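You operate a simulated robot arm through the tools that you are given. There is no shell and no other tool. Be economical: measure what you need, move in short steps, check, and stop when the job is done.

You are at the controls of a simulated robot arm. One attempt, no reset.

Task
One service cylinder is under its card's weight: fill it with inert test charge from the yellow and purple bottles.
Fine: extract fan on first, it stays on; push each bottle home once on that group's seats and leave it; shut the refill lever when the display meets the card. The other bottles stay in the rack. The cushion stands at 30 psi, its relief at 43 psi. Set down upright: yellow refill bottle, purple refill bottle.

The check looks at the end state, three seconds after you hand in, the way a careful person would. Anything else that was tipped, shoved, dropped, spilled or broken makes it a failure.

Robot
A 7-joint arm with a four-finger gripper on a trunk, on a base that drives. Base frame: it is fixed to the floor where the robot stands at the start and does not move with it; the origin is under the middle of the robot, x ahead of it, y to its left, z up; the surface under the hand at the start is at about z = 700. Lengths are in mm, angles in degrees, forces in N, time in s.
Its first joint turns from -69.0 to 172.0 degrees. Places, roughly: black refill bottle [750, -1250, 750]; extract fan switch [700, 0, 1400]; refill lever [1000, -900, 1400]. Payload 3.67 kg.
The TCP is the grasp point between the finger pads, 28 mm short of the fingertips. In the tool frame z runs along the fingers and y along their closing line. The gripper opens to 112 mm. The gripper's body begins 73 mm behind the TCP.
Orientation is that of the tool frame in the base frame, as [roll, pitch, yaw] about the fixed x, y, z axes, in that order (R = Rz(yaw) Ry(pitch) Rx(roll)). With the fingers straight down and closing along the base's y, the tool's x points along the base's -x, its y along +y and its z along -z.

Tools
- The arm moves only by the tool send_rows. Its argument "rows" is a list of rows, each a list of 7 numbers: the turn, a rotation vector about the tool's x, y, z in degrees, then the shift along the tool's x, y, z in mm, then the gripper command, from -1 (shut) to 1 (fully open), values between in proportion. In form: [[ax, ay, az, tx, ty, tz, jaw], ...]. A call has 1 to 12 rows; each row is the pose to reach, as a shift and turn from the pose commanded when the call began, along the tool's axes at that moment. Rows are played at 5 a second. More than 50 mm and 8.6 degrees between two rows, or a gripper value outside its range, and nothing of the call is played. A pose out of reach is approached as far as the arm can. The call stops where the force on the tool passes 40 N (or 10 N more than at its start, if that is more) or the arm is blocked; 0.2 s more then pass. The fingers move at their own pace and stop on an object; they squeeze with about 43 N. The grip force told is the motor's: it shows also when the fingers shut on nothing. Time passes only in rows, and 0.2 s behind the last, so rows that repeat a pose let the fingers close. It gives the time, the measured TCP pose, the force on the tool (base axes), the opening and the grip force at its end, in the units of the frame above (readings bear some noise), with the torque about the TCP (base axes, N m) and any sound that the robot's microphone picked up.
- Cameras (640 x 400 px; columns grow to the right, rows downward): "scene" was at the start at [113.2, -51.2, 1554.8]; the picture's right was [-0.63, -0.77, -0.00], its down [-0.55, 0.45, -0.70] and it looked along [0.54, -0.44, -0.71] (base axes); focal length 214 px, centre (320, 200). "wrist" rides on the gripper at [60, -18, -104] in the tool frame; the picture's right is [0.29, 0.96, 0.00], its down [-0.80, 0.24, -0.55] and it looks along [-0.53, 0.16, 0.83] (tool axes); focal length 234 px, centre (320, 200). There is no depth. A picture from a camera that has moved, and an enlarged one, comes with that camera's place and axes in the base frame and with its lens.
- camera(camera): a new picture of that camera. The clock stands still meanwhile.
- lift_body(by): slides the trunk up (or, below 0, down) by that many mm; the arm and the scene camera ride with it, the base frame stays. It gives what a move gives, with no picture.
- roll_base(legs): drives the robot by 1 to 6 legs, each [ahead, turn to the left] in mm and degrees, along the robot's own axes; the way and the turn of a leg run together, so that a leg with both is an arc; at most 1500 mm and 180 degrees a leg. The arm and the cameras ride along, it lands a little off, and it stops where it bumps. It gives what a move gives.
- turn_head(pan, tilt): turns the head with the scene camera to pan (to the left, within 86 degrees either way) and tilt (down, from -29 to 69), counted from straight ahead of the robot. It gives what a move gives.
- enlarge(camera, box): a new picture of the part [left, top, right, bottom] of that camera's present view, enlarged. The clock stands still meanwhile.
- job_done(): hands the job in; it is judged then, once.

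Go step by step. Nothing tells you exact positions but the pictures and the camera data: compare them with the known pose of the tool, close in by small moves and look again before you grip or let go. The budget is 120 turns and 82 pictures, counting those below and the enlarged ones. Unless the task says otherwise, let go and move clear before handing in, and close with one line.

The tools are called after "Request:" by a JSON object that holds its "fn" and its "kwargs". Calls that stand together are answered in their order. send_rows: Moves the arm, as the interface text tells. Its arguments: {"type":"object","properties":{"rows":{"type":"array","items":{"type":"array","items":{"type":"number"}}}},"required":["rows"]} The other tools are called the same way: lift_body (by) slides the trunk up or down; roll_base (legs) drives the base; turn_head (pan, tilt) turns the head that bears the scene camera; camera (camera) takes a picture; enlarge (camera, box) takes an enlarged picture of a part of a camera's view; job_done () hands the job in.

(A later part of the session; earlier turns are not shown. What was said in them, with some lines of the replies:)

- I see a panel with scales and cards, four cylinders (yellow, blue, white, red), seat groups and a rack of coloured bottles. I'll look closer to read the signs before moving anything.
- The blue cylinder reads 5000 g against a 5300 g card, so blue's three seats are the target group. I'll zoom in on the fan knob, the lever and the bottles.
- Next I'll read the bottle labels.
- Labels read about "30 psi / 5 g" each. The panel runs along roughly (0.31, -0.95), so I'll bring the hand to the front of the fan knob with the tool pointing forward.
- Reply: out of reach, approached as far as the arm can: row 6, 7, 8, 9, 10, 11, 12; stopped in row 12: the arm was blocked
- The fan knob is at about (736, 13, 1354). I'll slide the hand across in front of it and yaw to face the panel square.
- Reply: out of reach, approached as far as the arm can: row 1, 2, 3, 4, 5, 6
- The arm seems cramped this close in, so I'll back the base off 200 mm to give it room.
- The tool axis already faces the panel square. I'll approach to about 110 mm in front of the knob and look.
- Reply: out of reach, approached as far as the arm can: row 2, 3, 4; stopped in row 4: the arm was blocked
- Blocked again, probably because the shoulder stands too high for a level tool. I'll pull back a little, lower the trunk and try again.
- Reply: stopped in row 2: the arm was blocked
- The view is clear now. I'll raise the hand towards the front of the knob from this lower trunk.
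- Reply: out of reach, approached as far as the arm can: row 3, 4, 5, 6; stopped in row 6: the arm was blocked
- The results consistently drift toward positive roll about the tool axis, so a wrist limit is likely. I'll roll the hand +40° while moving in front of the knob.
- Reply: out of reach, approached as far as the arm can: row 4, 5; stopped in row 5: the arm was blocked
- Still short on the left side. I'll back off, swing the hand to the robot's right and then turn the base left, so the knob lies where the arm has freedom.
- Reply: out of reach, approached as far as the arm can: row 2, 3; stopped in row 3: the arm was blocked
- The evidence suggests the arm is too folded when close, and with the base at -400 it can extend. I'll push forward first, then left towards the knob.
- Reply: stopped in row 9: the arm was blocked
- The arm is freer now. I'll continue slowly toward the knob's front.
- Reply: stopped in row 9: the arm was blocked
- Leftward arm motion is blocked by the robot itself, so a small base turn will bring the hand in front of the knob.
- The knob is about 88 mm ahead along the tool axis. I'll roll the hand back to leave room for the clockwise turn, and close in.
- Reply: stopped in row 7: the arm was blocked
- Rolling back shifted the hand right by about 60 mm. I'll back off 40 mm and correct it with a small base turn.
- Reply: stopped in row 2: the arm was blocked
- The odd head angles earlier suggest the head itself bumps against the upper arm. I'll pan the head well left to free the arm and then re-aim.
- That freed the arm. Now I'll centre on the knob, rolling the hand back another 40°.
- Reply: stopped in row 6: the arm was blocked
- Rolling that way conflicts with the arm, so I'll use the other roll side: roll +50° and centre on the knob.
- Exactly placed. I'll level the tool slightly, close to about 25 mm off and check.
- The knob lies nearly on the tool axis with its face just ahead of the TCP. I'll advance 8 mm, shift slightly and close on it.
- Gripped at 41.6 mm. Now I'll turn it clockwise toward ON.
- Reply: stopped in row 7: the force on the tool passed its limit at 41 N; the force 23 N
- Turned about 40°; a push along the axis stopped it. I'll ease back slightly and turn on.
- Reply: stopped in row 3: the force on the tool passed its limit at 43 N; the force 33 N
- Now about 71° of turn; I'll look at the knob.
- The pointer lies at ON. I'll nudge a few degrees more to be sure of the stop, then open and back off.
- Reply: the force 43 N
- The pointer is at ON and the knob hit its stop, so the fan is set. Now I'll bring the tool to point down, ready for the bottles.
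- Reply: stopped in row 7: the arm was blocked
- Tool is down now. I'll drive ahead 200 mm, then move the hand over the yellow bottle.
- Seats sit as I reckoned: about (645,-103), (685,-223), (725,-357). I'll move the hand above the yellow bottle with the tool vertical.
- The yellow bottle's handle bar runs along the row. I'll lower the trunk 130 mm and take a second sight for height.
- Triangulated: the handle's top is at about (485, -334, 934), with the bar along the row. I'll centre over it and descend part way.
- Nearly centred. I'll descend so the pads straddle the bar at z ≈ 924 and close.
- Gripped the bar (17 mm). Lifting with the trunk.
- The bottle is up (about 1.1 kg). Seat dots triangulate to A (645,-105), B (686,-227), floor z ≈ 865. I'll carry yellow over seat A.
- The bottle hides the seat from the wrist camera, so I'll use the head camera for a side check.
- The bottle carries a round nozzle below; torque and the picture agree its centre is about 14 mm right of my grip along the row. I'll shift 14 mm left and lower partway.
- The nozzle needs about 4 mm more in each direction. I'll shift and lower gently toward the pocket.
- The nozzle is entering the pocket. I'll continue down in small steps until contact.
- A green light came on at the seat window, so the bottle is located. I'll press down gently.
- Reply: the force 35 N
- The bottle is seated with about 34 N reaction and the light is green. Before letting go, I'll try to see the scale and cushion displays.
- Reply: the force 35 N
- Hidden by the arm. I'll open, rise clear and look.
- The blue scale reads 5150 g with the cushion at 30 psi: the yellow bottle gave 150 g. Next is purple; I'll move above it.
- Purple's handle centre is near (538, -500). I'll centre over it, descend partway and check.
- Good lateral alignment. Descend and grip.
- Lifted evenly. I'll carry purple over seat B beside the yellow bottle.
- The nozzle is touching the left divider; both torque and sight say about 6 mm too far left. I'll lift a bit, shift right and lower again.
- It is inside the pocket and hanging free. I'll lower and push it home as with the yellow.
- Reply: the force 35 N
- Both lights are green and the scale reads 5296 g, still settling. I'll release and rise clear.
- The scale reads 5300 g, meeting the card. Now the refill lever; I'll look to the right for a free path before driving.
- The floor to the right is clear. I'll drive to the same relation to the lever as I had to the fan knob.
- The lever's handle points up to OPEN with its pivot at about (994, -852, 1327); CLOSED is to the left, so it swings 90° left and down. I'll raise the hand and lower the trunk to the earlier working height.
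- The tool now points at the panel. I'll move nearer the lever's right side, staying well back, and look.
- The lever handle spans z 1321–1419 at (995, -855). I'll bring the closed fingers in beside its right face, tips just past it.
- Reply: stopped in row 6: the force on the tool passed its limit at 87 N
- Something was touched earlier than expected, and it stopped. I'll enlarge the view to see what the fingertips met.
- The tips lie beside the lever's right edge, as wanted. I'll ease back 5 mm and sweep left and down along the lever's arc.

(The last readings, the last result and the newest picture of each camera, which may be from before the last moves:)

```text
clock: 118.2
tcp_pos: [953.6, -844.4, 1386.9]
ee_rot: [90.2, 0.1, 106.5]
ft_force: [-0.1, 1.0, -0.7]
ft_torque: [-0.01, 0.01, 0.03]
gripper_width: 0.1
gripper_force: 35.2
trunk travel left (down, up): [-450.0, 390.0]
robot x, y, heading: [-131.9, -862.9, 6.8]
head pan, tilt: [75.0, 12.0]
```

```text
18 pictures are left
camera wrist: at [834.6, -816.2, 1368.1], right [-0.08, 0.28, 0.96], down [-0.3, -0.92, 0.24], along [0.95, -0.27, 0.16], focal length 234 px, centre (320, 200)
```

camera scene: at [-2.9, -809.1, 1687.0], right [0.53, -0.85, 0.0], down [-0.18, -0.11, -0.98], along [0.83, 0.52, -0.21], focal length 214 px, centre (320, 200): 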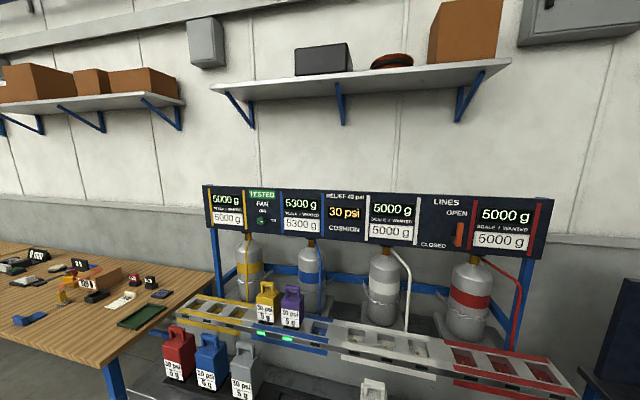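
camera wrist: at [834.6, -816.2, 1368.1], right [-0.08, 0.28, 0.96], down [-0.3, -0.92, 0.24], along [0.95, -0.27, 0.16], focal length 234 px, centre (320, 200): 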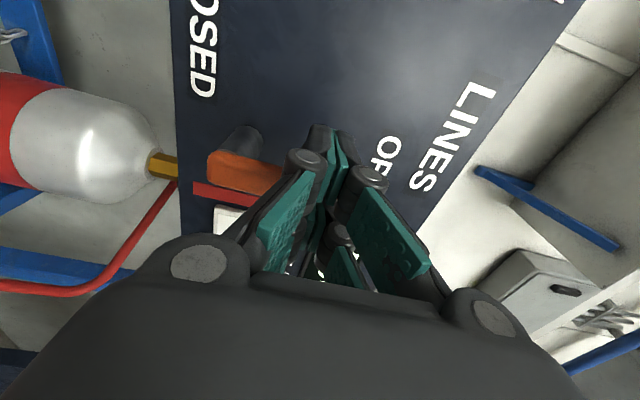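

The fist slid over the lever's front instead; it needs to go deeper and start further right. I'll retreat, go 14 mm further right than before and go in deeper.

Request:
{"fn": "send_rows", "kwargs": {"rows": [[0, 0, 0, 0, 0, -25, -1], [0, 0, 0, -35, 2, -25, -1], [0, 0, 0, -72, 3, -25, -1], [0, 0, 0, -72, 3, -10, -1], [0, 0, 0, -72, 3, 0, -1], [0, 0, 0, -72, 3, 8, -1], [0, 0, 0, -72, 3, 17, -1], [0, 0, 0, -72, 3, 17, -1]]}}

Request:
{"fn": "enlarge", "kwargs": {"camera": "wrist", "box": [180, 30, 440, 200]}}

```text
clock: 120.0
tcp_pos: [989.5, -910.0, 1389.7]
ee_rot: [90.1, 0.1, 106.5]
ft_force: [0.0, -0.2, -1.0]
ft_torque: [0.0, 0.01, -0.05]
gripper_width: 0.2
gripper_force: 34.8
trunk travel left (down, up): [-450.0, 390.0]
robot x, y, heading: [-133.6, -862.7, 6.8]
head pan, tilt: [75.0, 12.0]
```

```text
2.35 times, centred on (310, 115) of wrist
camera zoom: at [871.3, -881.7, 1371.5], right [-0.08, 0.28, 0.96], down [-0.3, -0.92, 0.24], along [0.95, -0.27, 0.16], focal length 551 px, centre (344, 400)
```

zoom: 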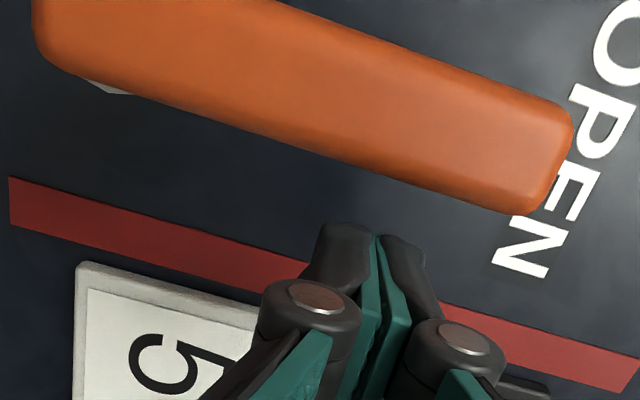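

Now the tips are deeper and clear to the right. I'll go a bit deeper and start the sweep.

Request:
{"fn": "send_rows", "kwargs": {"rows": [[0, 0, 0, 0, 0, 8, -1], [0, 0, 0, 15, 0, 8, -1], [0, 0, 0, 28, 0, 8, -1], [0, 0, 0, 37, 2, 8, -1], [0, 0, 0, 46, 3.7, 8, -1], [0, 0, 0, 54, 3.7, 8, -1], [0, 0, 0, 61.5, 3.4, 8, -1], [0, 0, 0, 69, 2, 8, -1], [0, 0, 0, 76.7, -1, 8, -1]]}}

Request:
{"fn": "camera", "kwargs": {"camera": "wrist"}}

```text
clock: 122.0
tcp_pos: [975.9, -833.0, 1388.4]
ee_rot: [90.2, 0.1, 106.5]
ft_force: [0.0, -0.2, -0.3]
ft_torque: [0.01, 0.0, 0.01]
gripper_width: 0.1
gripper_force: 36.2
trunk travel left (down, up): [-450.0, 390.0]
robot x, y, heading: [-134.9, -866.7, 6.7]
head pan, tilt: [75.0, 12.0]
```

```text
16 pictures are left
camera wrist: at [857.1, -804.8, 1370.0], right [-0.08, 0.28, 0.96], down [-0.3, -0.92, 0.24], along [0.95, -0.27, 0.16], focal length 234 px, centre (320, 200)
```

wrist: 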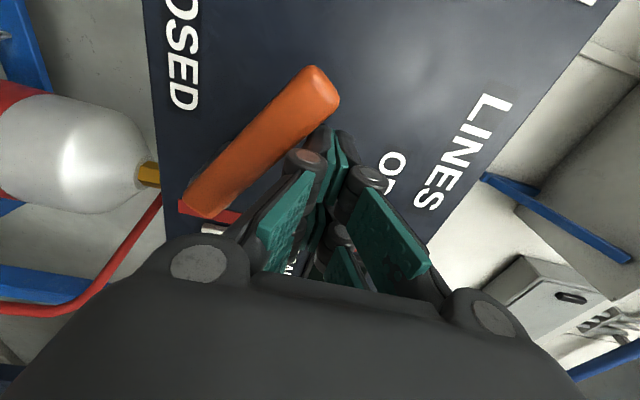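

The lever is turning, now well past halfway. I'll continue the arc down to CLOSED.

Request:
{"fn": "send_rows", "kwargs": {"rows": [[0, 0, 0, 7, -3, 0, -1], [0, 0, 0, 14, -8.5, 0, -1], [0, 0, 0, 20, -14, 0, -1], [0, 0, 0, 25, -20, 0, -1], [0, 0, 0, 29, -27, 0, -1], [0, 0, 0, 32, -34, 0, -1], [0, 0, 0, 33, -40, 0, -1], [0, 0, 0, 33, -45, 0, -1], [0, 0, 0, 33, -48, 0, -1]]}}

Request:
{"fn": "camera", "kwargs": {"camera": "wrist"}}

```text
clock: 123.7
tcp_pos: [963.8, -803.0, 1356.4]
ee_rot: [89.4, -0.1, 106.3]
ft_force: [-0.7, 0.4, 8.6]
ft_torque: [-0.03, 0.0, 0.03]
gripper_width: 0.1
gripper_force: 35.7
trunk travel left (down, up): [-450.0, 390.0]
robot x, y, heading: [-132.8, -865.5, 6.8]
head pan, tilt: [75.0, 12.0]
stopped in row 8: the force on the tool passed its limit at 44 N (the readings are from after the stop); the commanded pose is now the measured one
```

```text
15 pictures are left
camera wrist: at [846.3, -774.8, 1336.9], right [-0.09, 0.27, 0.96], down [-0.31, -0.92, 0.23], along [0.95, -0.28, 0.17], focal length 234 px, centre (320, 200)
```

wrist: 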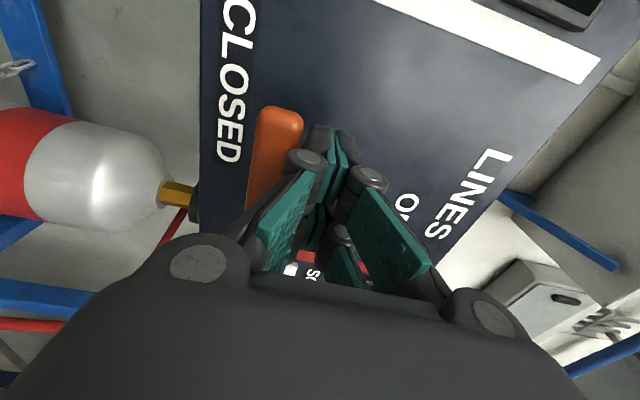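

Hit the stop (44 N) with the handle lying level toward CLOSED. I'll raise the fingers off it, back straight away and check with the head camera.

Request:
{"fn": "send_rows", "kwargs": {"rows": [[0, 0, 0, 0, 8, 0, -1], [0, 0, 0, 0, 15, -10, -1], [0, 0, 0, 0, 15, -50, -1], [0, 0, 0, 0, 15, -90, -1], [0, 0, 0, -30, 15, -120, -1], [0, 0, 0, -70, 15, -150, -1], [0, 0, 0, -110, 15, -170, -1], [0, 0, 0, -150, 0, -180, -1]]}}

Request:
{"fn": "turn_head", "kwargs": {"pan": 25, "tilt": 15}}

Request:
{"fn": "camera", "kwargs": {"camera": "scene"}}

```text
clock: 125.5
tcp_pos: [836.5, -1001.3, 1352.6]
ee_rot: [89.5, -0.2, 106.4]
ft_force: [0.2, -1.1, -0.5]
ft_torque: [0.02, -0.03, 0.08]
gripper_width: 0.0
gripper_force: 36.3
trunk travel left (down, up): [-450.0, 390.0]
robot x, y, heading: [-131.2, -863.0, 6.8]
head pan, tilt: [75.0, 12.0]
```

```text
clock: 126.7
tcp_pos: [835.9, -998.3, 1354.2]
ee_rot: [89.6, -0.1, 106.3]
ft_force: [0.4, 0.2, 0.0]
ft_torque: [0.0, 0.0, 0.0]
gripper_width: 0.1
gripper_force: 36.0
trunk travel left (down, up): [-450.0, 390.0]
robot x, y, heading: [-132.9, -865.8, 6.8]
head pan, tilt: [25.0, 15.0]
```

```text
14 pictures are left
camera scene: at [-2.7, -809.0, 1352.2], right [0.53, -0.85, 0.0], down [-0.22, -0.14, -0.97], along [0.82, 0.51, -0.26], focal length 214 px, centre (320, 200)
```

scene: 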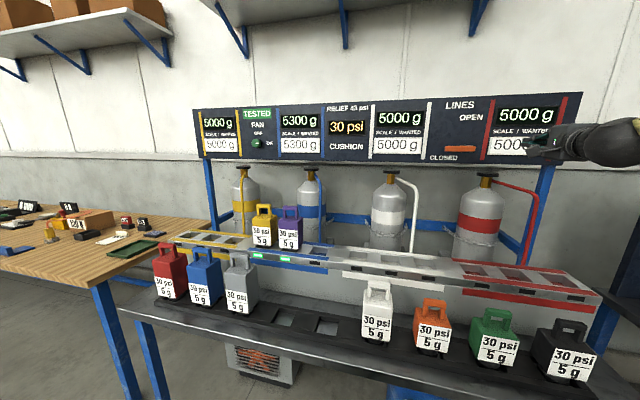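

Request:
{"fn": "enlarge", "kwargs": {"camera": "scene", "box": [190, 90, 570, 290]}}

Request:
{"fn": "enlarge", "kwargs": {"camera": "scene", "box": [400, 90, 520, 170]}}

```text
1.68 times, centred on (380, 190) of scene
camera zoom: at [-2.7, -809.0, 1352.2], right [0.53, -0.85, 0.0], down [-0.22, -0.14, -0.97], along [0.82, 0.51, -0.26], focal length 361 px, centre (219, 217)
```

zoom: 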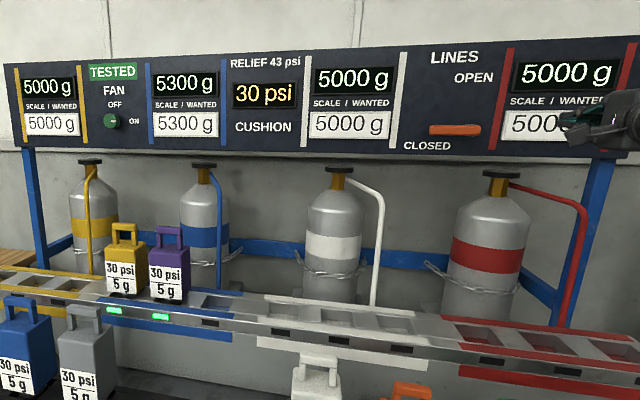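

```text
5.00 times, centred on (460, 130) of scene
camera zoom: at [-2.7, -809.0, 1352.2], right [0.53, -0.85, 0.0], down [-0.22, -0.14, -0.97], along [0.82, 0.51, -0.26], focal length 1072 px, centre (-380, 550)
```

zoom: 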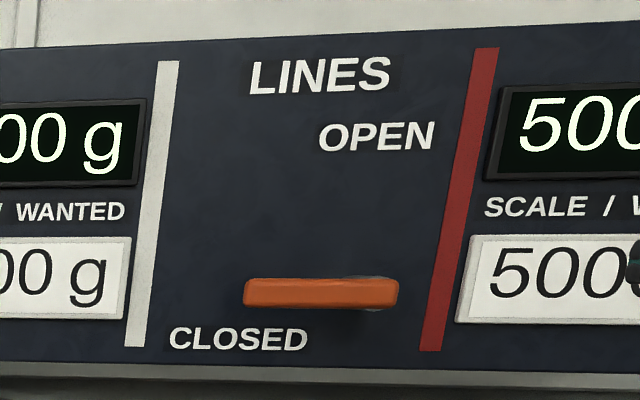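

The blue scale reads 5300 g, the fan is at ON, the lever is at CLOSED and the cushion is at 30 psi. Both bottles stand upright with green lights, the others are in the rack and the hand is clear, so I'm handing in.

Request:
{"fn": "job_done", "kwargs": {}}

```text
The job is handed in.
```

I handed the job in with the blue cylinder filled to 5300 g from the yellow and purple bottles, the fan on, the refill lever shut and both bottles left upright on the blue seats.
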